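You operate a simulated robot arm through the tools that you are given. There is no shell and no other tool.

You run a simulated robot arm. Do the job below in one go: nothing can be reset, and whatever is moved stays where it is left.

TASK
Put things in order on the top of the low shelf. At the end: the white paper ball stands where the blue strap stood; the red block stands where the white paper ball stood; the white stone block from the top of the low shelf stands on top of the white yoghurt pot; the blue strap stands where the white stone block stood; whatever was shut is shut again. Leave all else as you found it, and nothing knocked over.

Only the result counts: the job must be done as asked and must still hold three seconds after the hand-in. Knocking over, shifting, dropping, spilling or breaking anything else fails it.

THE ROBOT
A 7-joint arm with a two-finger parallel gripper, fixed in place. Base frame: the origin is at the foot of the arm, x ahead of it, y to its left, z up. Units: m, rad, N and s.
With the tool pointing down near the work surface it reaches from about 0.24 to 0.68 m from the base axis. Its first joint turns from -1.152 to 1.152 rad. Payload 2.4 kg.
Tool frame: the origin (TCP) lies between the finger pads and is the grasp point; the fingertips stand 0.03 m ahead of it; z points along the fingers, y is the line along which they close. Largest opening 0.094 m; finger width 0.028, thickness 0.01; the body of the gripper, 0.05 by 0.096 m, starts 0.055 m behind the TCP.
Orientation is that of the tool frame in the base frame, as a unit quaternion [x, y, z, w]. With the fingers straight down and closing along the base's y, the tool's x points along the base's -x, its y along +y and its z along -z.

THE INTERFACE
- The arm moves only by the tool servo_tool. Its argument "motion" is text: rows parted by semicolons, each of 6 numbers parted by spaces: the shift along the tool's x, y, z in m, then the turn, a rotation vector about the tool's x, y, z in rad. In form: x y z ax ay az; .... A call has 1 to 20 rows; each row is the pose to reach, as a shift and turn from the pose commanded when the call began, along the tool's axes at that moment. "grip" is the gripper command, from -1 (fully open) to 1 (shut), values between in proportion, set as the call begins (left out, the last holds). Rows are played at 5 a second. More than 0.05 m and 0.15 rad between two rows, or a gripper value outside its range, and nothing of the call is played. Where a pose cannot be reached the arm comes as near as it can. A force on the tool above 40 N (or 10 N above the force at the start of the call, whichever is more), or a blocked arm, ends the call early, and 0.2 s more pass. The fingers move at their own pace (about 0.153 m/s each) and stop on an object; they squeeze with about 27 N. The grip force told is the motor's: it shows also when the fingers shut on nothing. Time passes only in rows, and 0.2 s behind the last, so rows that repeat a pose let the fingers close. The reply holds the time, the measured pose of the TCP, the force on the tool along the base axes, the opening and the grip force, in the units named above and with some noise, with the torque about the TCP (base axes, N m) and any sound that the robot's microphone picked up.
- Cameras (640 x 400 px; columns grow to the right, rows downward): "scene" is fixed at [0.0501, 0.5163, 1.4342]; the picture's right is [-0.45, -0.89, 0.00], its down [-0.64, 0.33, -0.69] and it looks along [0.62, -0.31, -0.72] (base axes); focal length 339 px, centre (320, 200). "wrist" rides on the gripper at [0.076, 0.014, -0.102] in the tool frame; the picture's right is [-0.18, 0.98, 0.00], its down [-0.75, -0.14, -0.64] and it looks along [-0.63, -0.12, 0.77] (tool axes); focal length 243 px, centre (320, 200). There is no depth. A picture from a camera that has moved, and an enlarged one, comes with that camera's place and axes in the base frame and with its lens. The place of the scene camera against the robot may be out by one fixed shift of up to 0.018 m in any direction.
- grab_frame(camera): a new picture of that camera. No time passes.
- zoom(camera, box): a new picture of the part [left, top, right, bottom] of that camera's present view, enlarged. No time passes.
- finish_job(): hands the job in; it is judged then, once.

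Nothing tells you positions but the pictures and the camera data. Unless the task says otherwise, let go and move clear before handing in.

The tools are called after "Emit:" as name(argument=value, ...) on one line, values as JSON. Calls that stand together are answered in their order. servo_tool: Moves the arm, as the interface text tells. Its arguments: {"type":"object","properties":{"motion":{"type":"string"},"grip":{"type":"number"}},"required":["motion"]} The other tools are called the same way: grab_frame (camera) takes a picture; zoom (camera, box) takes an enlarged picture of a part of a camera's view; finish_job () hands the job in.

At the start:

```text
time: 0.0
eef_pos: [0.3188, 0.2214, 1.1385]
orientation: [0.001, 1.0, -0.001, 0.0]
force: [-0.3, -0.1, 0.6]
wrist_torque: [0.03, -0.01, 0.0]
opening: 0.0941
grip_force: 0.0
```

scene: 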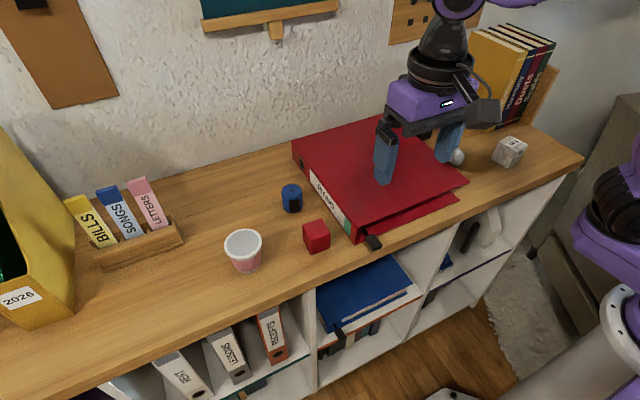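
wrist: 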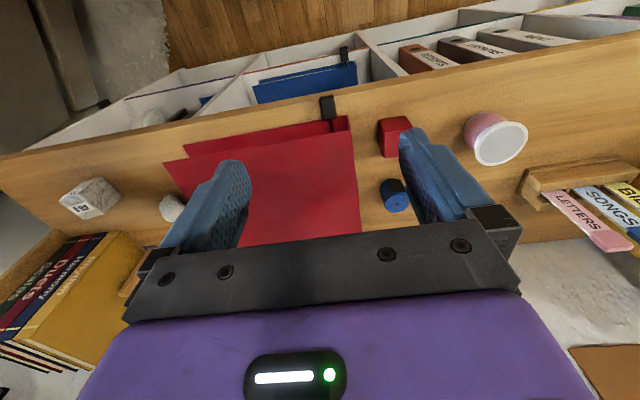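

I see a shelf top with a pot, a red block, a blue strap roll, a red binder, a white paper ball and a white stone block. I'll zoom in to identify and locate each of them before moving.

Emit:
zoom(camera="scene", box=[200, 150, 400, 275])

Emit:
zoom(camera="scene", box=[400, 90, 600, 215])

Emit:
zoom(camera="wrist", box=[40, 80, 240, 240])

Emit:
zoom(camera="wrist", box=[320, 80, 560, 230])

```text
3.20 times, centred on (300, 212) of scene
camera zoom: at [0.0501, 0.5163, 1.4342], right [-0.45, -0.89, 0.0], down [-0.64, 0.33, -0.69], along [0.62, -0.31, -0.72], focal length 1086 px, centre (384, 160)
```

zoom: 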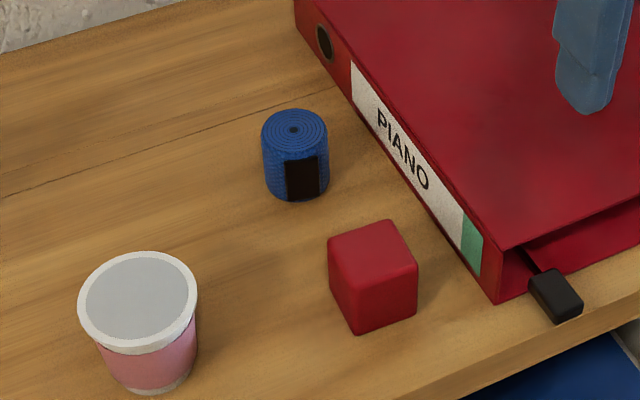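

```text
3.20 times, centred on (500, 152) of scene
camera zoom: at [0.0501, 0.5163, 1.4342], right [-0.45, -0.89, 0.0], down [-0.64, 0.33, -0.69], along [0.62, -0.31, -0.72], focal length 1086 px, centre (-256, 352)
```

zoom: 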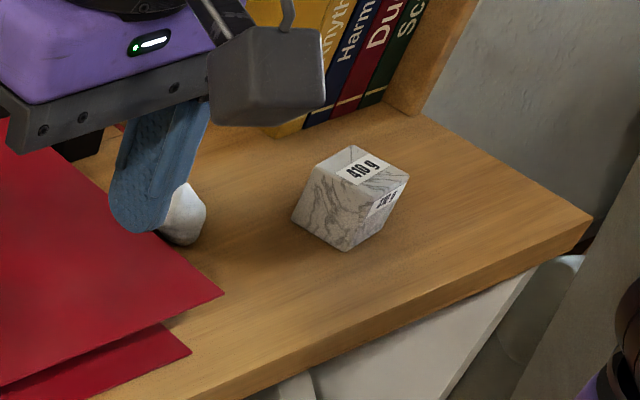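

```text
2.50 times, centred on (140, 160) of wrist
camera zoom: at [0.2413, 0.2374, 1.2419], right [0.18, 0.98, 0.0], down [0.75, -0.14, 0.64], along [0.63, -0.12, -0.77], focal length 606 px, centre (770, 300)
```

zoom: 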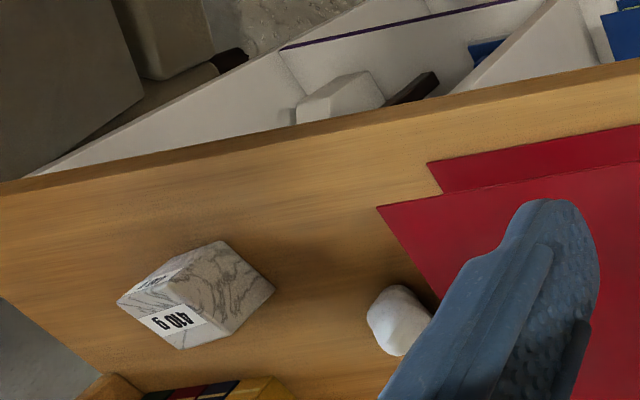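

```text
2.67 times, centred on (440, 155) of wrist
camera zoom: at [0.2413, 0.2374, 1.2419], right [0.18, 0.98, 0.0], down [0.75, -0.14, 0.64], along [0.63, -0.12, -0.77], focal length 647 px, centre (0, 320)
```

zoom: 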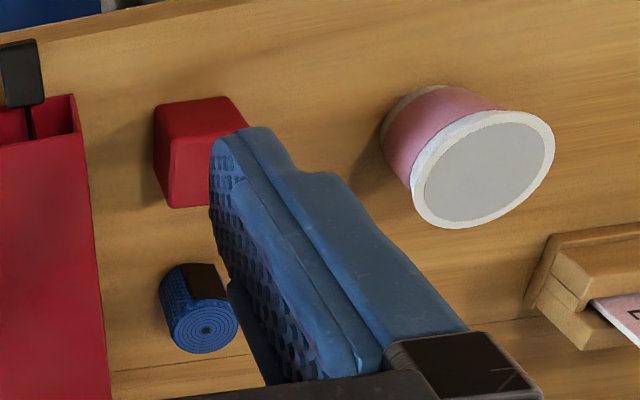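

The shelf top is at about z≈0.84. My estimates (x, y) are stone (0.46,-0.27), ball (0.52,-0.13), strap (0.565,0.327), red block (0.45,0.32) and pot (0.45,0.47). I'll hover nearer the stone and ball for a better look.

Emit:
servo_tool(motion="-0.008 -0.042 0 0 0 0; -0.016 -0.084 0 0 0 0; -0.024 -0.126 0 0 0 0; -0.032 -0.168 0 0 0 0; -0.04 -0.21 0 0 0 0; -0.048 -0.252 0 0 0 0; -0.056 -0.294 0 0 0 0; -0.064 -0.336 0 0 0 0; -0.072 -0.378 0 0 0 0; -0.08 -0.42 0 0 0 0; -0.08 -0.42 0 0 0 0", grip=-1)

Emit:
grab_frame(camera="wrist")

Emit:
grab_frame(camera="scene")

```text
time: 2.4
eef_pos: [0.3977, -0.1988, 1.1391]
orientation: [0.0, 1.0, 0.0, -0.001]
force: [0.0, 0.3, -0.3]
wrist_torque: [-0.01, 0.05, -0.02]
opening: 0.0942
grip_force: 0.1
```

```text
taken
camera wrist: at [0.3204, -0.1834, 1.2416], right [0.18, 0.98, 0.0], down [0.75, -0.14, 0.64], along [0.63, -0.12, -0.77], focal length 243 px, centre (320, 200)
```

wrist: 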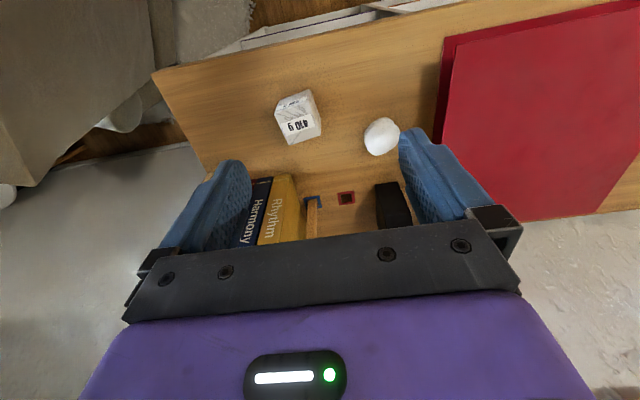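

```text
taken
```

scene: 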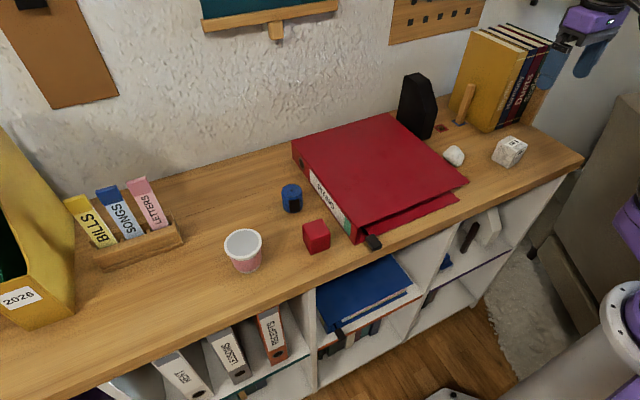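

Emit:
zoom(camera="scene", box=[390, 60, 590, 185])

Emit:
zoom(camera="wrist", box=[240, 60, 440, 240])

Emit:
zoom(camera="scene", box=[220, 215, 280, 285])

Emit:
zoom(camera="wrist", box=[260, 80, 420, 180])

```text
3.20 times, centred on (490, 122) of scene
camera zoom: at [0.0501, 0.5163, 1.4342], right [-0.45, -0.89, 0.0], down [-0.64, 0.33, -0.69], along [0.62, -0.31, -0.72], focal length 1086 px, centre (-224, 448)
```

zoom: 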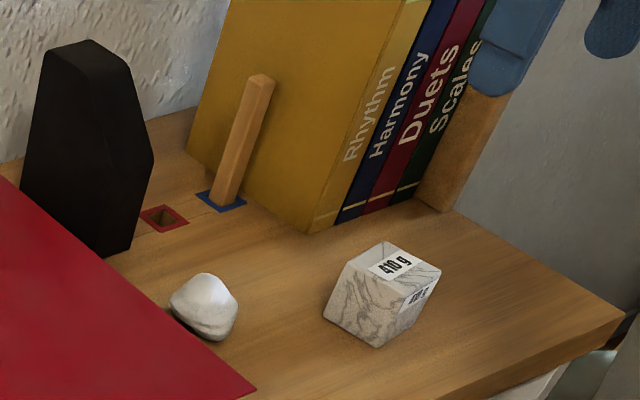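

```text
2.22 times, centred on (340, 150) of wrist
camera zoom: at [0.3204, -0.1834, 1.2416], right [0.18, 0.98, 0.0], down [0.75, -0.14, 0.64], along [0.63, -0.12, -0.77], focal length 539 px, centre (276, 311)
```

zoom: 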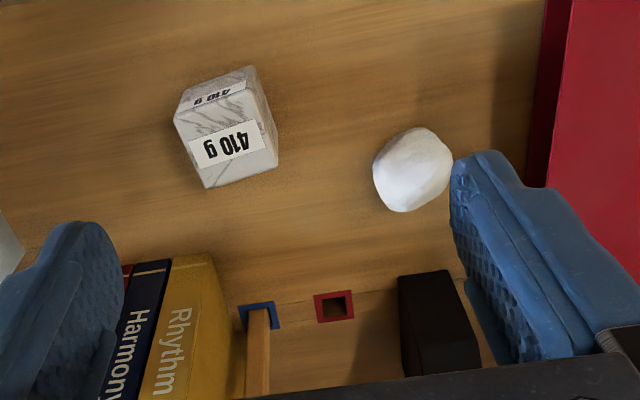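

```text
5.71 times, centred on (250, 250) of scene
camera zoom: at [0.0501, 0.5163, 1.4342], right [-0.45, -0.89, 0.0], down [-0.64, 0.33, -0.69], along [0.62, -0.31, -0.72], focal length 1939 px, centre (720, -86)
```

zoom: 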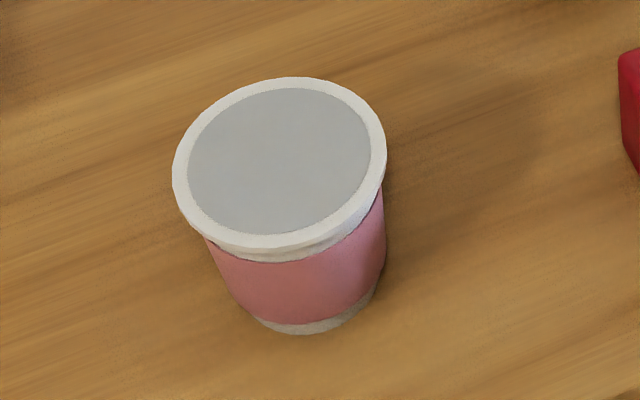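

```text
4.00 times, centred on (340, 130) of wrist
camera zoom: at [0.3204, -0.1834, 1.2416], right [0.18, 0.98, 0.0], down [0.75, -0.14, 0.64], along [0.63, -0.12, -0.77], focal length 970 px, centre (240, 480)
```

zoom: 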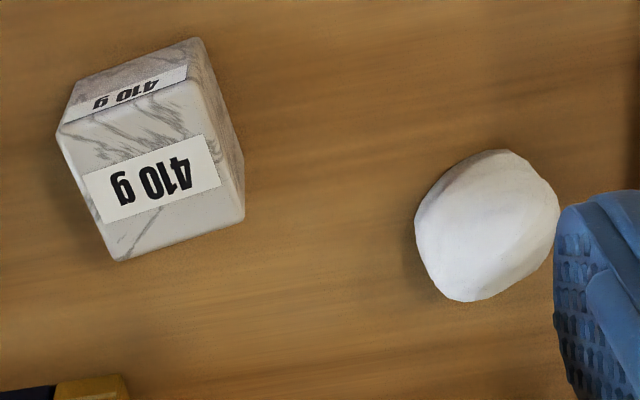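

The stone is a cube of about 5.4 cm, turned about 9°, with its top centred near (0.457,-0.241). The pot has a flat foil lid. I'll move over the stone, aligned with it, and check again.

Emit:
servo_tool(motion="-0.013 -0.01 0.025 0 0 -0.04; -0.026 -0.02 0.05 0 0 -0.08; -0.039 -0.03 0.075 0 0 -0.12; -0.055 -0.042 0.1 0 0 -0.162; -0.055 -0.042 0.1 0 0 -0.162", grip=-1)

Emit:
grab_frame(camera="wrist")

Emit:
zoom(camera="wrist", box=[220, 60, 420, 185])

```text
time: 3.6
eef_pos: [0.4535, -0.2412, 1.0367]
orientation: [-0.081, 0.997, -0.001, 0.0]
force: [-0.2, 0.4, -0.8]
wrist_torque: [0.03, -0.02, 0.02]
opening: 0.0939
grip_force: 0.1
```

```text
taken
camera wrist: at [0.3751, -0.2377, 1.1402], right [0.02, 1.0, 0.0], down [0.77, -0.02, 0.64], along [0.64, -0.01, -0.77], focal length 243 px, centre (320, 200)
```

wrist: 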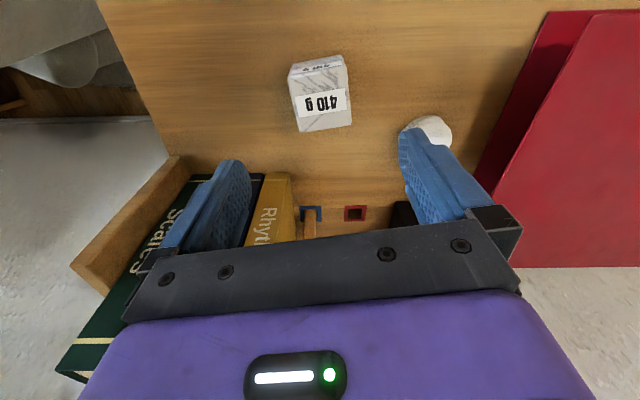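

```text
3.20 times, centred on (320, 122) of wrist
camera zoom: at [0.3751, -0.2377, 1.1402], right [0.02, 1.0, 0.0], down [0.77, -0.02, 0.64], along [0.64, -0.01, -0.77], focal length 776 px, centre (320, 448)
```

zoom: 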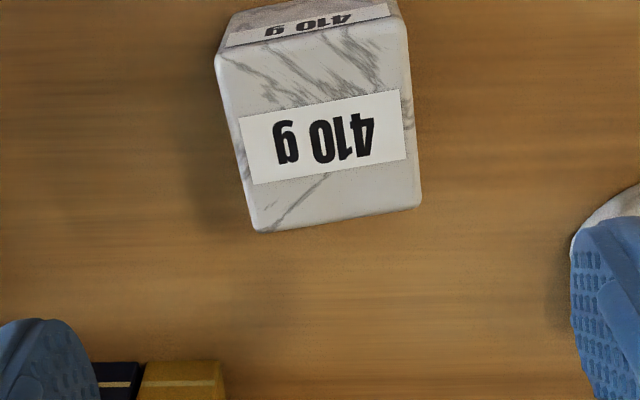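

The fingers are lined up with the stone, but its top may be nearer z≈0.91, which would put the shelf at about 0.86. I'll descend partway to improve the height estimate.

Emit:
servo_tool(motion="0.001 0.0015 0.03 0 0 0; 0.0025 0.0034 0.06 0 0 0; 0.0025 0.0034 0.06 0 0 0", grip=-1)

Emit:
grab_frame(camera="wrist")

Emit:
zoom(camera="wrist", box=[220, 60, 420, 185])

Emit:
zoom(camera="scene", box=[420, 60, 600, 190])

```text
time: 4.4
eef_pos: [0.4491, -0.2394, 0.9799]
orientation: [-0.082, 0.997, 0.0, 0.0]
force: [-0.2, -0.6, -0.1]
wrist_torque: [0.0, 0.01, 0.0]
opening: 0.094
grip_force: 0.1
```

```text
taken
camera wrist: at [0.3712, -0.2356, 1.0828], right [0.02, 1.0, 0.0], down [0.77, -0.02, 0.64], along [0.64, -0.02, -0.77], focal length 243 px, centre (320, 200)
```

wrist: 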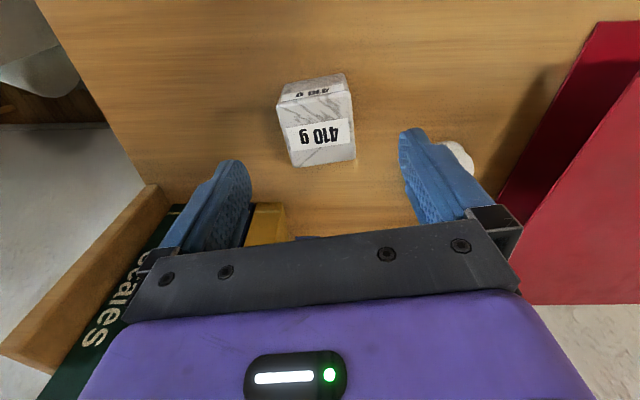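

```text
3.20 times, centred on (320, 122) of wrist
camera zoom: at [0.3712, -0.2356, 1.0828], right [0.02, 1.0, 0.0], down [0.77, -0.02, 0.64], along [0.64, -0.02, -0.77], focal length 776 px, centre (320, 448)
```

zoom: 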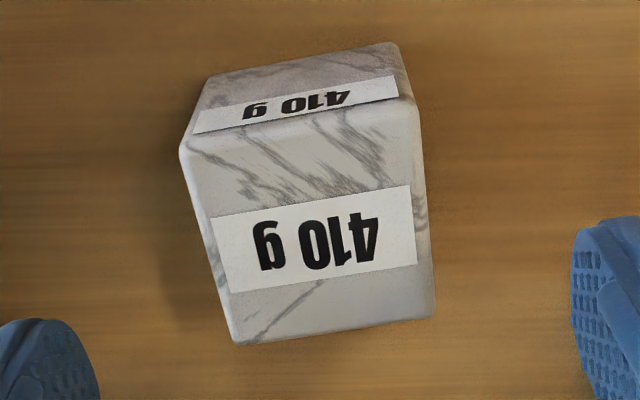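

```text
3.08 times, centred on (510, 125) of scene
camera zoom: at [0.0501, 0.5163, 1.4342], right [-0.45, -0.89, 0.0], down [-0.64, 0.33, -0.69], along [0.62, -0.31, -0.72], focal length 1044 px, centre (-265, 431)
```

zoom: 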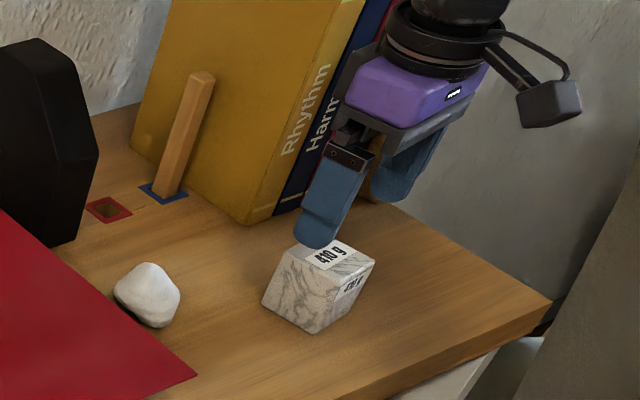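

Matching the three views gives a stone top at z≈0.917 and a 5 cm side, so the shelf surface is at about 0.867. The stone is centred between the fingers, so I'll go down to TCP z≈0.906.

Emit:
servo_tool(motion="0.001 0 0.025 0 0 0; 0.002 0 0.05 0 0 0; 0.002 0 0.065 0 0 0; 0.002 0 0.074 0 0 0; 0.002 0 0.074 0 0 0", grip=-1)

Emit:
grab_frame(camera="wrist")

Emit:
zoom(camera="scene", box=[420, 60, 600, 190])

```text
time: 5.6
eef_pos: [0.4487, -0.2378, 0.9037]
orientation: [-0.082, 0.997, 0.0, 0.001]
force: [0.0, -0.3, 0.3]
wrist_torque: [-0.03, 0.0, 0.02]
opening: 0.0939
grip_force: 0.0
```

```text
taken
camera wrist: at [0.37, -0.2349, 1.0072], right [0.02, 1.0, 0.0], down [0.77, -0.02, 0.64], along [0.64, -0.01, -0.77], focal length 243 px, centre (320, 200)
```

wrist: 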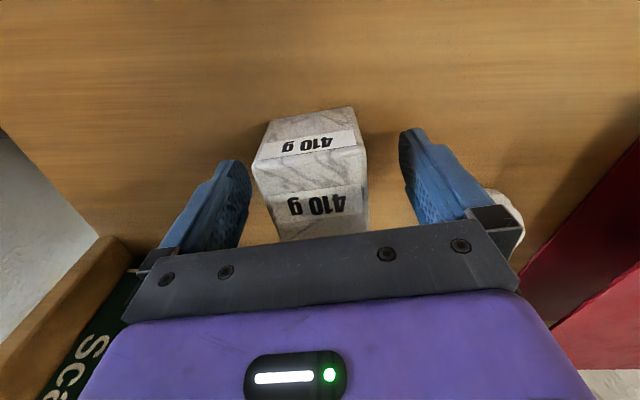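

```text
3.08 times, centred on (510, 125) of scene
camera zoom: at [0.0501, 0.5163, 1.4342], right [-0.45, -0.89, 0.0], down [-0.64, 0.33, -0.69], along [0.62, -0.31, -0.72], focal length 1044 px, centre (-265, 431)
```

zoom: 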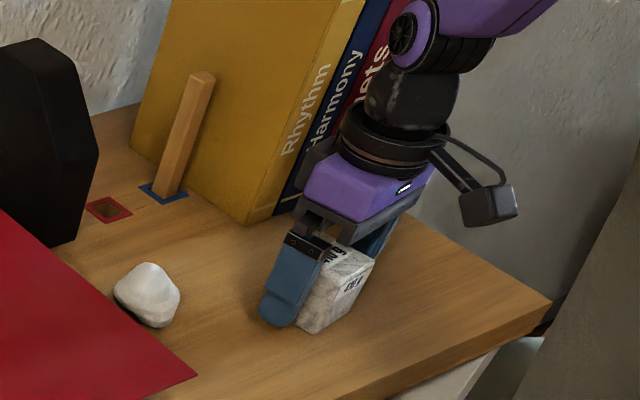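

The fingers straddle the stone cleanly. I'll close the gripper on it.

Emit:
servo_tool(motion="0 0 0 0 0 0; 0 0 0 0 0 0; 0 0 0 0 0 0", grip=1)

```text
time: 6.4
eef_pos: [0.4497, -0.2384, 0.9045]
orientation: [-0.081, 0.997, 0.0, 0.0]
force: [2.2, -1.1, 1.6]
wrist_torque: [0.08, -0.16, -0.09]
opening: 0.0563
grip_force: 27.3
```

I have a grip, with the opening at 0.056. I'll lift and check.

Emit:
servo_tool(motion="0 0 -0.01 0 0 0; 0 0 -0.04 0 0 0; 0 0 -0.08 0 0 0; 0 0 -0.12 0 0 0; 0 0 -0.16 0 0 0; 0 0 -0.16 0 0 0")

Emit:
grab_frame(camera="wrist")

Emit:
grab_frame(camera="scene")

```text
time: 7.8
eef_pos: [0.4476, -0.2372, 1.063]
orientation: [-0.081, 0.997, 0.0, 0.0]
force: [0.2, 0.5, -4.5]
wrist_torque: [0.0, 0.02, 0.0]
opening: 0.0562
grip_force: 26.8
```

```text
taken
camera wrist: at [0.3687, -0.2337, 1.1672], right [0.02, 1.0, 0.0], down [0.77, -0.02, 0.64], along [0.64, -0.01, -0.77], focal length 243 px, centre (320, 200)
```

wrist: 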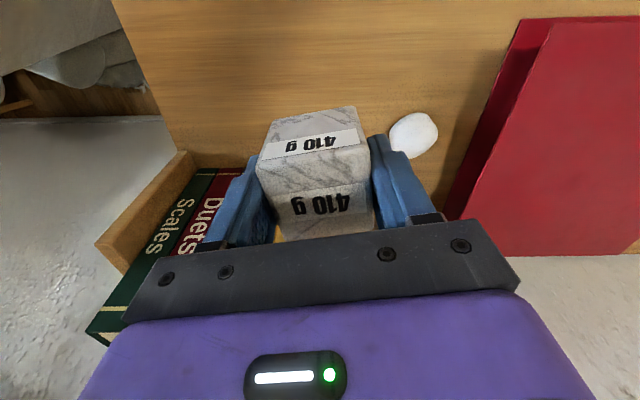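

```text
taken
```

scene: 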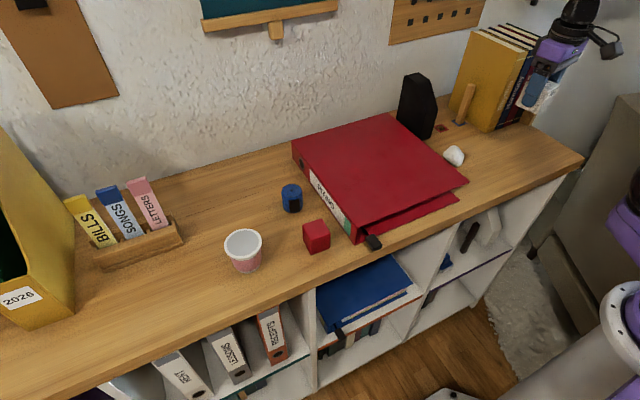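

The stone is lifted and the force shows its weight. I'll carry it at height to a pose from which I can see the pot beside it.

Emit:
servo_tool(motion="0.0007 0.041 -0.006 0 0 0; 0.0014 0.082 -0.012 0 0 0; 0.0021 0.124 -0.018 0 0 0; 0.0028 0.165 -0.024 0 0 0; 0.0035 0.206 -0.03 0 0 0; 0.0042 0.248 -0.036 0 0 0; 0.0049 0.289 -0.036 0 0 0; 0.0056 0.33 -0.036 0 0 0; 0.0063 0.371 -0.036 0 0 0; 0.007 0.413 -0.036 0 0 0; 0.0077 0.454 -0.036 0 0 0; 0.0084 0.495 -0.036 0 0 0; 0.0084 0.495 -0.036 0 0 0")

Emit:
grab_frame(camera="wrist")

Emit:
zoom(camera="wrist", box=[380, 80, 580, 205])

```text
time: 10.6
eef_pos: [0.3604, 0.2515, 1.1028]
orientation: [-0.081, 0.997, 0.0, 0.0]
force: [-0.2, 0.0, -4.2]
wrist_torque: [-0.01, 0.0, -0.03]
opening: 0.0564
grip_force: 27.4
```

```text
taken
camera wrist: at [0.2821, 0.2546, 1.2055], right [0.02, 1.0, 0.0], down [0.77, -0.02, 0.64], along [0.64, -0.02, -0.77], focal length 243 px, centre (320, 200)
```

wrist: 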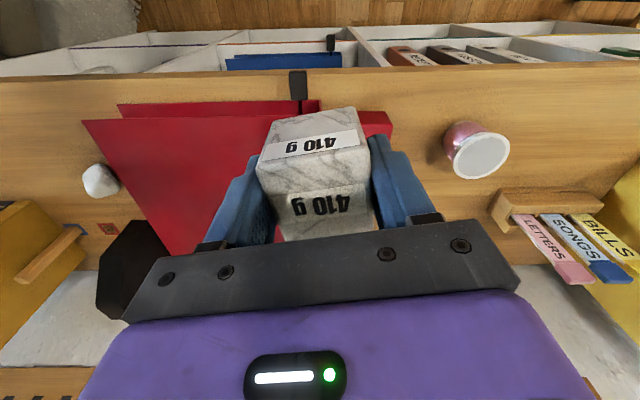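

```text
3.20 times, centred on (480, 142) of wrist
camera zoom: at [0.2821, 0.2546, 1.2055], right [0.02, 1.0, 0.0], down [0.77, -0.02, 0.64], along [0.64, -0.02, -0.77], focal length 776 px, centre (-192, 384)
```

zoom: 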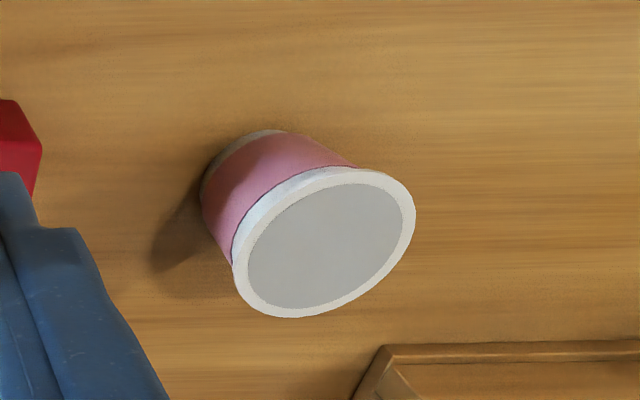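

The pot's bearing is clear, and I need a second angle for its height. I'll move so that the pot shows above the held stone in the wrist view.

Emit:
servo_tool(motion="-0.023 0.031 -0.004 0 0 0; -0.046 0.062 -0.008 0 0 0; -0.069 0.092 -0.012 0 0 0; -0.092 0.123 -0.016 0 0 0; -0.116 0.153 -0.02 0 0 0; -0.116 0.153 -0.02 0 0 0")

Emit:
grab_frame(camera="wrist")

Emit:
zoom(camera="wrist", box=[280, 30, 440, 130])

Emit:
grab_frame(camera="scene")

```text
time: 12.0
eef_pos: [0.4496, 0.421, 1.121]
orientation: [-0.081, 0.997, 0.0, 0.0]
force: [-0.2, -0.3, -3.6]
wrist_torque: [0.0, 0.01, -0.01]
opening: 0.0561
grip_force: 26.5
```

```text
taken
camera wrist: at [0.3706, 0.4248, 1.2239], right [0.02, 1.0, 0.0], down [0.77, -0.02, 0.64], along [0.64, -0.02, -0.77], focal length 243 px, centre (320, 200)
```

wrist: 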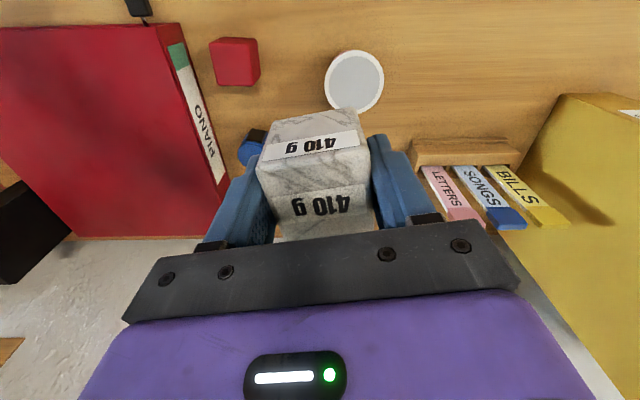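

```text
4.00 times, centred on (360, 80) of wrist
camera zoom: at [0.3706, 0.4248, 1.2239], right [0.02, 1.0, 0.0], down [0.77, -0.02, 0.64], along [0.64, -0.02, -0.77], focal length 970 px, centre (160, 680)
```

zoom: 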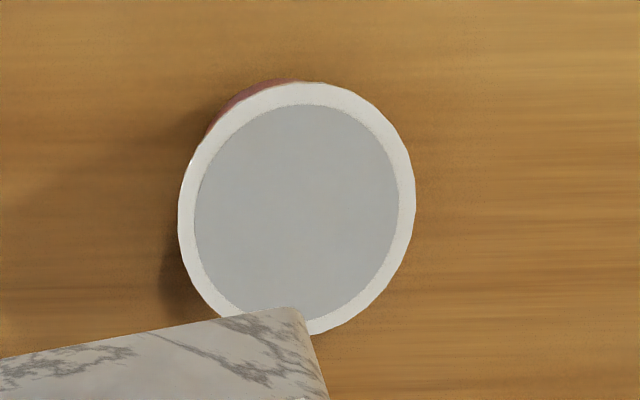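

```text
taken
```

scene: 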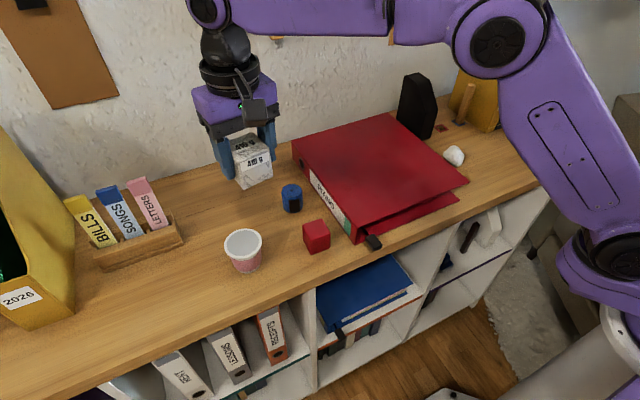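

Triangulation puts the pot's lid centre at about (0.445, 0.462), with its top at z≈0.925. I'll align over it and come down to just above it.

Emit:
servo_tool(motion="-0.0015 0.02 0 0 0 0; -0.0029 0.0398 0 0 0 0; -0.0029 0.0398 0.04 0 0 0; -0.0029 0.0398 0.08 0 0 0; -0.0029 0.0398 0.115 0 0 0; -0.0029 0.0398 0.135 0 0 0; -0.0029 0.0398 0.135 0 0 0")

Emit:
grab_frame(camera="wrist")

Emit:
zoom(camera="scene", box=[180, 140, 340, 290])

```text
time: 13.6
eef_pos: [0.446, 0.46, 0.9857]
orientation: [-0.081, 0.997, 0.001, 0.0]
force: [0.7, -0.5, -4.0]
wrist_torque: [-0.01, 0.01, 0.0]
opening: 0.0563
grip_force: 27.2
```

```text
taken
camera wrist: at [0.368, 0.4633, 1.0897], right [0.02, 1.0, 0.0], down [0.77, -0.02, 0.64], along [0.64, -0.01, -0.77], focal length 243 px, centre (320, 200)
```

wrist: 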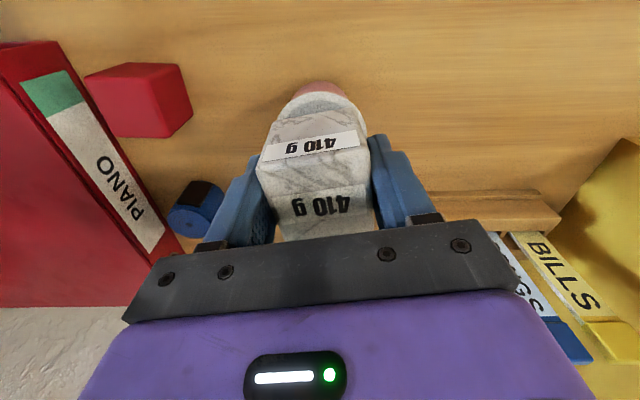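

```text
2.67 times, centred on (260, 215) of scene
camera zoom: at [0.0501, 0.5164, 1.4342], right [-0.45, -0.89, 0.0], down [-0.64, 0.33, -0.69], along [0.62, -0.31, -0.72], focal length 905 px, centre (480, 160)
```

zoom: 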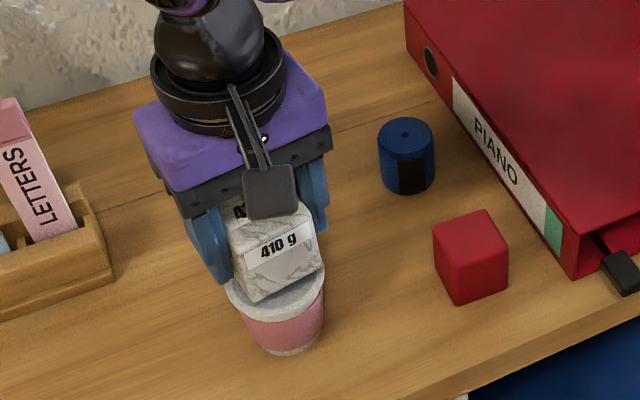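

Emit:
zoom(camera="wrist", box=[240, 60, 400, 180])

Emit:
zoom(camera="scene", box=[220, 200, 290, 280])

```text
3.33 times, centred on (320, 120) of wrist
camera zoom: at [0.368, 0.4633, 1.0897], right [0.02, 1.0, 0.0], down [0.77, -0.02, 0.64], along [0.64, -0.01, -0.77], focal length 809 px, centre (320, 467)
```

zoom: 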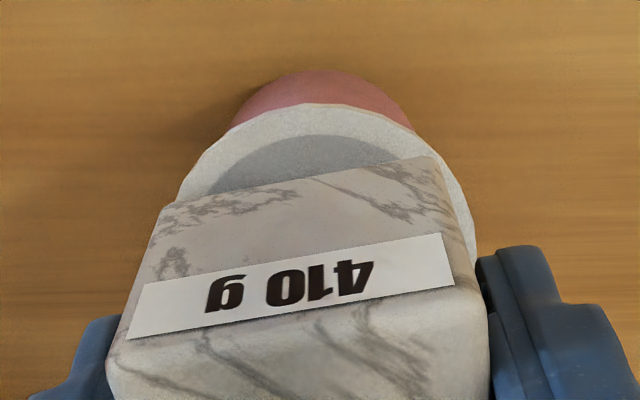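

```text
5.00 times, centred on (255, 240) of scene
camera zoom: at [0.0501, 0.5164, 1.4342], right [-0.45, -0.89, 0.0], down [-0.64, 0.33, -0.69], along [0.62, -0.31, -0.72], focal length 1697 px, centre (645, 0)
```

zoom: 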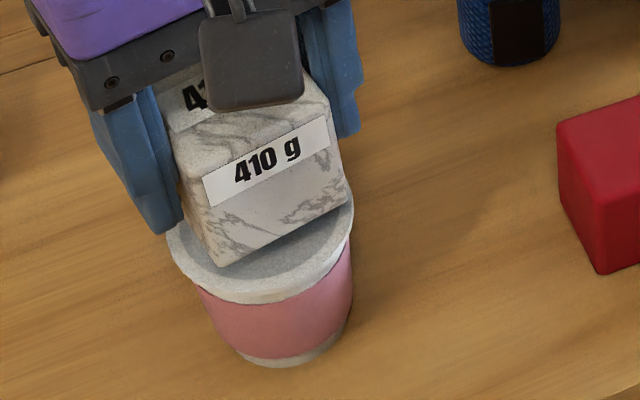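

The stone is well centred over the pot (about 3 mm off in x, which I'll trim). I'll lower gently and watch the force.

Emit:
servo_tool(motion="0.001 0 0.003 0 0 0; 0.002 0 0.006 0 0 0; 0.002 0 0.009 0 0 0; 0.002 0 0.012 0 0 0; 0.002 0 0.014 0 0 0; 0.002 0 0.014 0 0 0")

Emit:
zoom(camera="wrist", box=[240, 60, 400, 180])

Emit:
zoom(camera="scene", box=[220, 200, 290, 280])

```text
time: 15.0
eef_pos: [0.4443, 0.458, 0.9712]
orientation: [-0.08, 0.997, 0.0, 0.0]
force: [0.5, 0.0, -4.4]
wrist_torque: [-0.01, 0.01, 0.0]
opening: 0.0561
grip_force: 27.1
```

```text
3.33 times, centred on (320, 120) of wrist
camera zoom: at [0.3666, 0.4615, 1.0746], right [0.02, 1.0, 0.0], down [0.77, -0.02, 0.64], along [0.64, -0.02, -0.77], focal length 809 px, centre (320, 467)
```

zoom: 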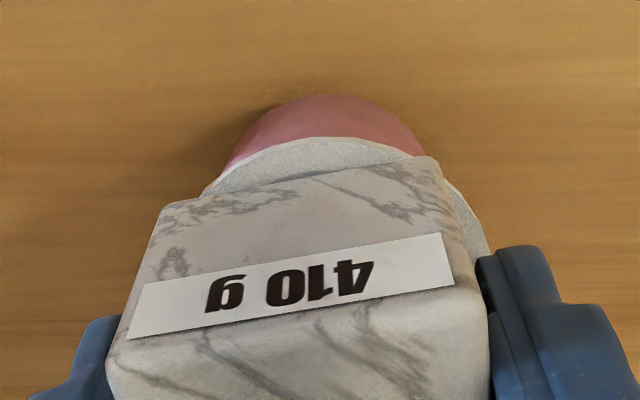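

```text
5.00 times, centred on (255, 240) of scene
camera zoom: at [0.0501, 0.5164, 1.4342], right [-0.45, -0.89, 0.0], down [-0.64, 0.33, -0.69], along [0.62, -0.31, -0.72], focal length 1697 px, centre (645, 0)
```

zoom: 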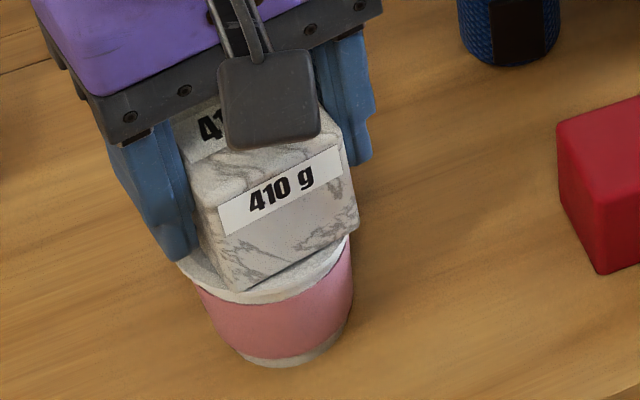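

No contact yet. I'll continue down in small steps.

Emit:
servo_tool(motion="0 0.001 0.002 0 0 0; 0 0.001 0.004 0 0 0; 0 0.001 0.004 0 0 0")

```text
time: 15.8
eef_pos: [0.445, 0.4592, 0.9696]
orientation: [-0.081, 0.997, 0.001, 0.001]
force: [0.2, -2.4, 7.2]
wrist_torque: [-0.14, -0.09, -0.01]
opening: 0.0562
grip_force: 26.9
```

Emit:
zoom(camera="scene", box=[220, 200, 290, 280])

Emit:
grab_frame(camera="wrist")

```text
5.00 times, centred on (255, 240) of scene
camera zoom: at [0.05, 0.5161, 1.4343], right [-0.45, -0.89, 0.0], down [-0.64, 0.33, -0.69], along [0.62, -0.31, -0.72], focal length 1697 px, centre (645, 0)
```

zoom: 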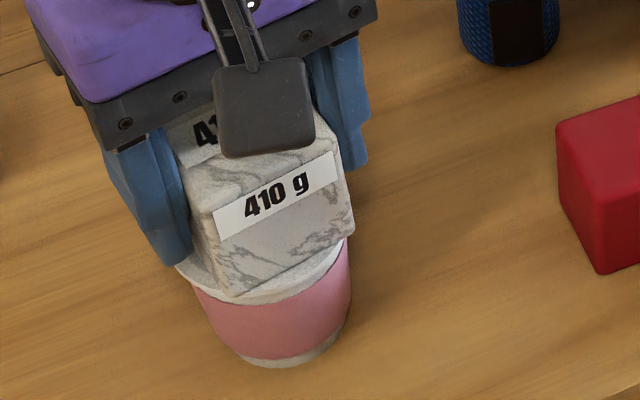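

```text
taken
camera wrist: at [0.3666, 0.4632, 1.0724], right [0.02, 1.0, 0.0], down [0.77, -0.02, 0.64], along [0.64, -0.01, -0.77], focal length 243 px, centre (320, 200)
```

wrist: 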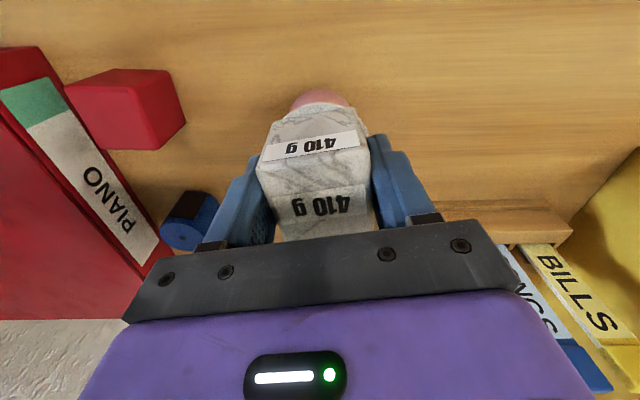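

The stone rests on the pot's lid with light contact. I'll release it slowly and then rise straight up.

Emit:
servo_tool(motion="0 0 -0.0015 0 0 0; 0 0 -0.0015 0 0 0")

Emit:
servo_tool(motion="0 0 0 0 0 0; 0 0 0 0 0 0; 0 0 0 0 0 0", grip=-0.5)

Emit:
zoom(camera="scene", box=[220, 200, 290, 280])

```text
time: 16.4
eef_pos: [0.4443, 0.4602, 0.9702]
orientation: [-0.081, 0.997, 0.0, 0.0]
force: [2.4, -0.1, 0.2]
wrist_torque: [0.09, -0.18, -0.01]
opening: 0.0566
grip_force: 27.1
```

```text
time: 17.2
eef_pos: [0.4442, 0.4606, 0.9711]
orientation: [-0.081, 0.997, 0.0, 0.0]
force: [0.7, 0.3, 0.0]
wrist_torque: [0.01, 0.01, -0.02]
opening: 0.0703
grip_force: 0.1
```

```text
5.00 times, centred on (255, 240) of scene
camera zoom: at [0.0501, 0.5163, 1.4342], right [-0.45, -0.89, 0.0], down [-0.64, 0.33, -0.69], along [0.62, -0.31, -0.72], focal length 1697 px, centre (645, 0)
```

zoom: 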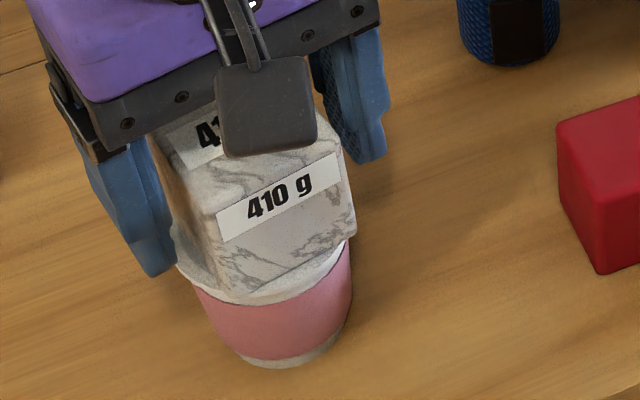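

The stone stays put. I'll rise clear of it and then move over towards the strap.

Emit:
servo_tool(motion="0 0 -0.02 0 0 0; 0 0 -0.06 0 0 0; 0 0 -0.1 0 0 0; 0 0 -0.13 0 0 0; 0.01 -0.04 -0.13 0 0 0.05; 0.01 -0.08 -0.13 0 0 0.1; 0.0 -0.12 -0.13 0 0 0.162; 0 -0.12 -0.13 0 0 0.162", grip=-0.5)

Emit:
grab_frame(camera="wrist")

Emit:
grab_frame(camera="scene")

```text
time: 19.0
eef_pos: [0.4626, 0.3417, 1.0981]
orientation: [-0.001, 1.0, 0.001, 0.0]
force: [0.2, 0.3, -0.8]
wrist_torque: [-0.01, 0.02, -0.02]
opening: 0.0707
grip_force: 0.1
```

```text
taken
camera wrist: at [0.3845, 0.3577, 1.2015], right [0.18, 0.98, 0.0], down [0.75, -0.14, 0.64], along [0.63, -0.12, -0.77], focal length 243 px, centre (320, 200)
```

wrist: 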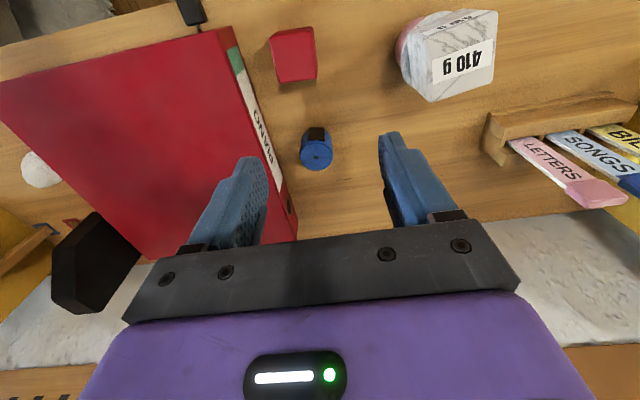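

```text
taken
```

scene: 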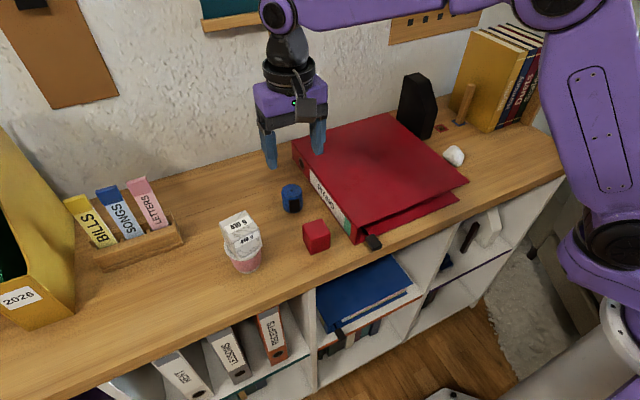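

Emit:
zoom(camera="wrist", box=[220, 20, 420, 200])

Emit:
zoom(camera="wrist", box=[260, 100, 380, 190])

Emit:
zoom(camera="scene", box=[215, 195, 275, 280])

Emit:
zoom(camera="scene", box=[270, 130, 370, 250])

```text
2.22 times, centred on (320, 110) of wrist
camera zoom: at [0.3845, 0.3577, 1.2015], right [0.18, 0.98, 0.0], down [0.75, -0.14, 0.64], along [0.63, -0.12, -0.77], focal length 539 px, centre (320, 400)
```

zoom: 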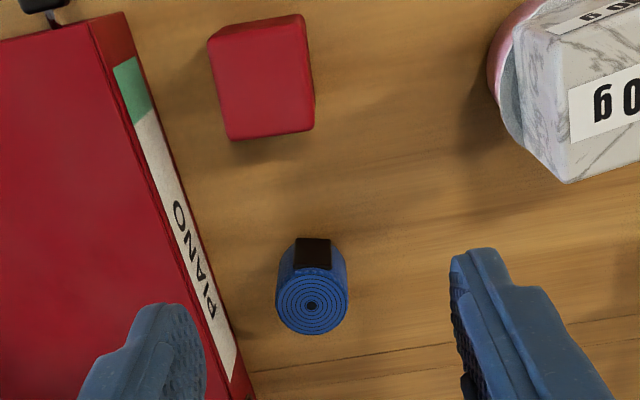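

```text
4.44 times, centred on (320, 145) of wrist
camera zoom: at [0.3845, 0.3577, 1.2015], right [0.18, 0.98, 0.0], down [0.75, -0.14, 0.64], along [0.63, -0.12, -0.77], focal length 1078 px, centre (320, 444)
```

zoom: 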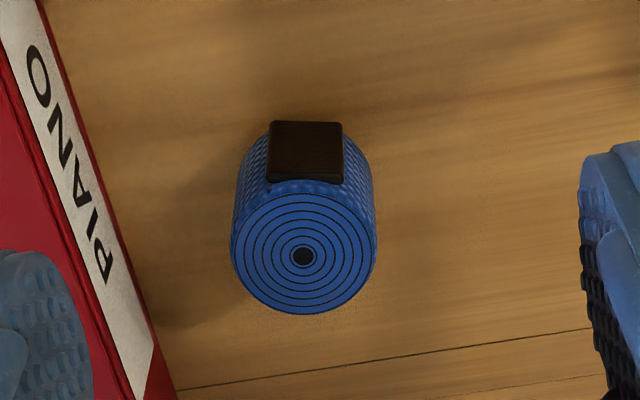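

```text
4.71 times, centred on (245, 238) of scene
camera zoom: at [0.0501, 0.5163, 1.4342], right [-0.45, -0.89, 0.0], down [-0.64, 0.33, -0.69], along [0.62, -0.31, -0.72], focal length 1597 px, centre (673, 24)
```

zoom: 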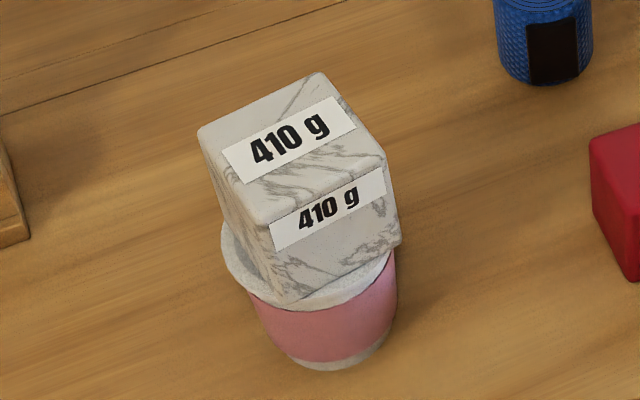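

```text
3.33 times, centred on (320, 190) of scene
camera zoom: at [0.0501, 0.5163, 1.4342], right [-0.45, -0.89, 0.0], down [-0.64, 0.33, -0.69], along [0.62, -0.31, -0.72], focal length 1131 px, centre (320, 233)
```

zoom: 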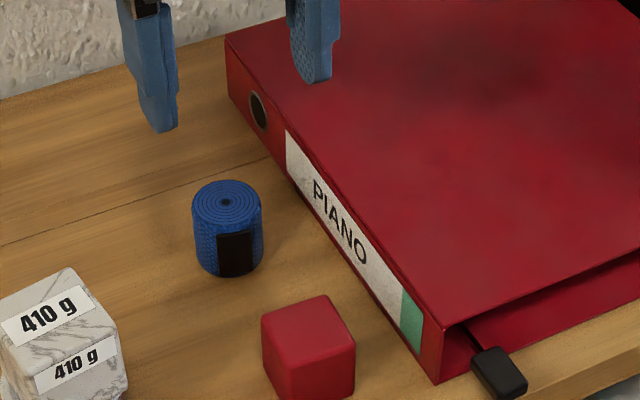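

The stone sits steadily on the pot. The strap is at about (0.5485, 0.322) with its top at z≈0.908, and the binder spine runs along y≈0.254, so a y-direction grip fits. I'll move above the strap.

Emit:
servo_tool(motion="-0.03 -0.007 0.02 0 0 0; -0.06 -0.014 0.05 0 0 0; -0.087 -0.020 0.09 0 0 0; -0.087 -0.020 0.12 0 0 0; -0.087 -0.020 0.12 0 0 0", grip=-0.5)

Emit:
grab_frame(camera="wrist")

Emit:
zoom(camera="wrist", box=[240, 80, 400, 200])

Emit:
zoom(camera="scene", box=[230, 100, 370, 250])

```text
time: 20.2
eef_pos: [0.5498, 0.3177, 0.9802]
orientation: [0.0, 1.0, 0.0, 0.0]
force: [0.4, -0.9, 0.6]
wrist_torque: [0.0, 0.02, 0.0]
opening: 0.0704
grip_force: 0.1
```

```text
taken
camera wrist: at [0.4711, 0.3334, 1.0826], right [0.18, 0.98, 0.0], down [0.75, -0.14, 0.64], along [0.63, -0.12, -0.77], focal length 243 px, centre (320, 200)
```

wrist: 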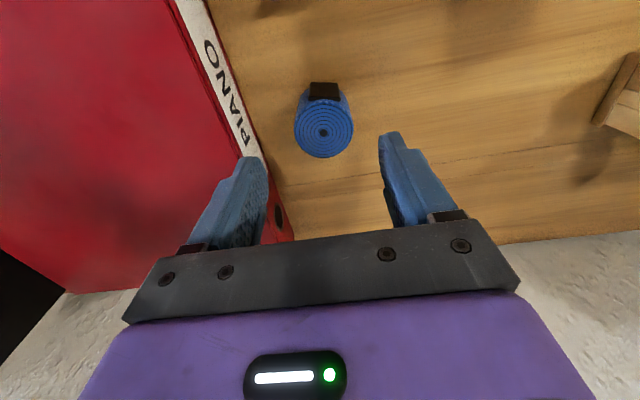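

```text
3.33 times, centred on (320, 140) of wrist
camera zoom: at [0.4711, 0.3334, 1.0826], right [0.18, 0.98, 0.0], down [0.75, -0.14, 0.64], along [0.63, -0.12, -0.77], focal length 809 px, centre (320, 400)
```

zoom: 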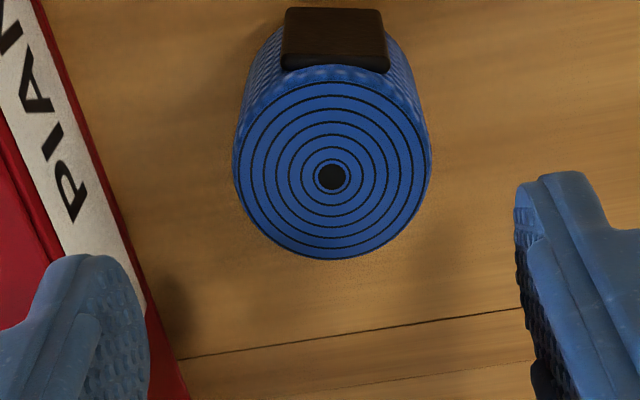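

```text
2.67 times, centred on (300, 175) of scene
camera zoom: at [0.0501, 0.5163, 1.4342], right [-0.45, -0.89, 0.0], down [-0.64, 0.33, -0.69], along [0.62, -0.31, -0.72], focal length 905 px, centre (373, 267)
```

zoom: 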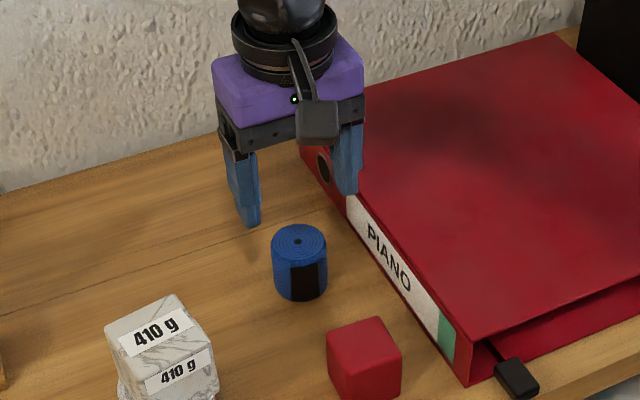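

The strap sits centred within about 2 mm. I'll descend to TCP z≈0.897 and then grip it.

Emit:
servo_tool(motion="-0.001 0.002 0.03 0 0 0; -0.001 0.002 0.06 0 0 0; -0.001 0.002 0.075 0 0 0; -0.001 0.002 0.083 0 0 0; -0.001 0.002 0.083 0 0 0", grip=-0.5)

Emit:
grab_frame(camera="wrist")

```text
time: 21.4
eef_pos: [0.5505, 0.3224, 0.8972]
orientation: [0.0, 1.0, 0.0, 0.0]
force: [-0.2, -0.1, -0.3]
wrist_torque: [0.02, -0.01, -0.01]
opening: 0.0708
grip_force: 0.1
```

```text
taken
camera wrist: at [0.4733, 0.3385, 1.0], right [0.18, 0.98, 0.0], down [0.75, -0.14, 0.64], along [0.63, -0.12, -0.77], focal length 243 px, centre (320, 200)
```

wrist: 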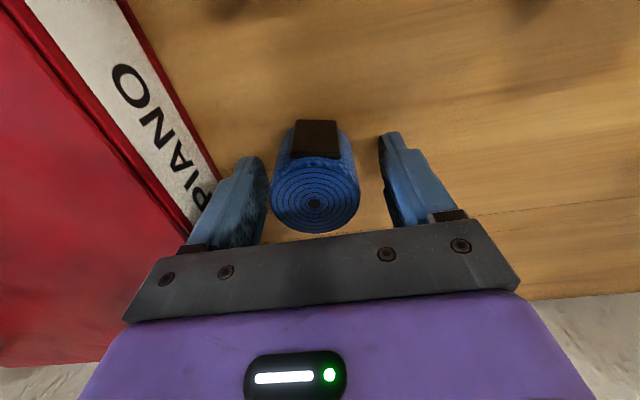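

Emit:
servo_tool(motion="0 -0.0025 0 0 0 0; 0 -0.0025 0 0 0 0; 0 -0.0025 0 0 0 0", grip=-0.5)

Emit:
servo_tool(motion="0 0 0 0 0 0; 0 0 0 0 0 0; 0 0 0 0 0 0; 0 0 0 0 0 0", grip=1)

Emit:
grab_frame(camera="wrist")

```text
time: 22.2
eef_pos: [0.5512, 0.3197, 0.897]
orientation: [0.001, 1.0, 0.0, -0.001]
force: [0.3, 0.7, -0.9]
wrist_torque: [0.02, -0.03, 0.0]
opening: 0.0707
grip_force: 0.1
```

```text
time: 23.2
eef_pos: [0.5519, 0.3204, 0.8965]
orientation: [0.001, 1.0, 0.0, -0.001]
force: [0.2, 0.8, 0.4]
wrist_torque: [-0.03, -0.02, -0.01]
opening: 0.0446
grip_force: 26.6
```

```text
taken
camera wrist: at [0.4738, 0.3357, 1.0001], right [0.18, 0.98, 0.0], down [0.75, -0.14, 0.64], along [0.63, -0.12, -0.77], focal length 243 px, centre (320, 200)
```

wrist: 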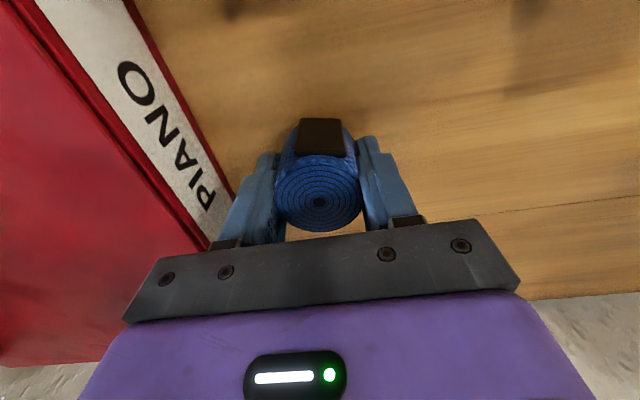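

The strap is gripped (opening 0.0446). I'll lift it and carry it over the binder to the stone's old spot.

Emit:
servo_tool(motion="0 0 -0.01 0 0 0; 0 0 -0.05 0 0 0; 0 0 -0.09 0 0 0; 0 0 -0.13 0 0 0; 0 0 -0.165 0 0 0; 0 0 -0.165 0 0 0")

Emit:
servo_tool(motion="0.0079 -0.043 0 0 0 0; 0.0158 -0.086 0 0 0 0; 0.0237 -0.129 0 0 0 0; 0.0316 -0.172 0 0 0 0; 0.0395 -0.215 0 0 0 0; 0.0474 -0.258 0 0 0 0; 0.0553 -0.301 0 0 0 0; 0.0632 -0.344 0 0 0 0; 0.0711 -0.387 0 0 0 0; 0.079 -0.43 0 0 0 0; 0.0869 -0.473 0 0 0 0; 0.0948 -0.516 0 0 0 0; 0.1025 -0.559 0 0 0 0; 0.1025 -0.559 0 0 0 0; 0.1025 -0.559 0 0 0 0")

Emit:
grab_frame(camera="wrist")

Emit:
grab_frame(camera="scene")

```text
time: 24.6
eef_pos: [0.5468, 0.3206, 1.061]
orientation: [-0.001, 1.0, 0.001, 0.0]
force: [-0.3, -0.3, -1.4]
wrist_torque: [0.0, 0.0, -0.02]
opening: 0.0447
grip_force: 26.9
```

```text
time: 27.8
eef_pos: [0.4496, -0.2363, 1.0592]
orientation: [0.0, 1.0, 0.0, 0.0]
force: [0.3, -0.3, -0.9]
wrist_torque: [0.0, -0.01, -0.02]
opening: 0.0446
grip_force: 26.7
```

```text
taken
camera wrist: at [0.3725, -0.221, 1.1625], right [0.18, 0.98, 0.0], down [0.75, -0.14, 0.64], along [0.63, -0.12, -0.77], focal length 243 px, centre (320, 200)
```

wrist: 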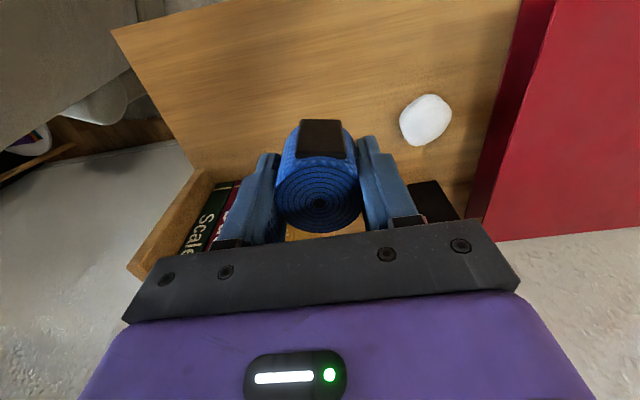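

```text
taken
```

scene: 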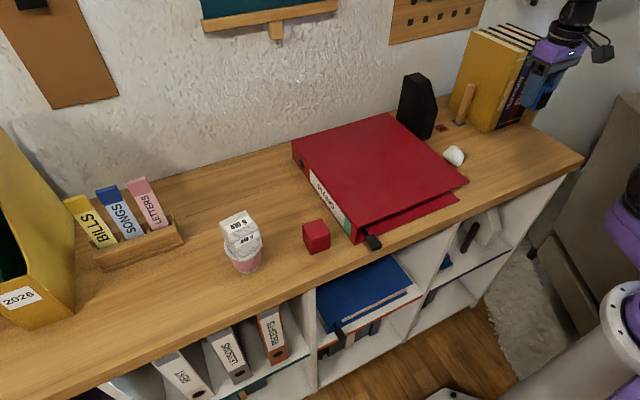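

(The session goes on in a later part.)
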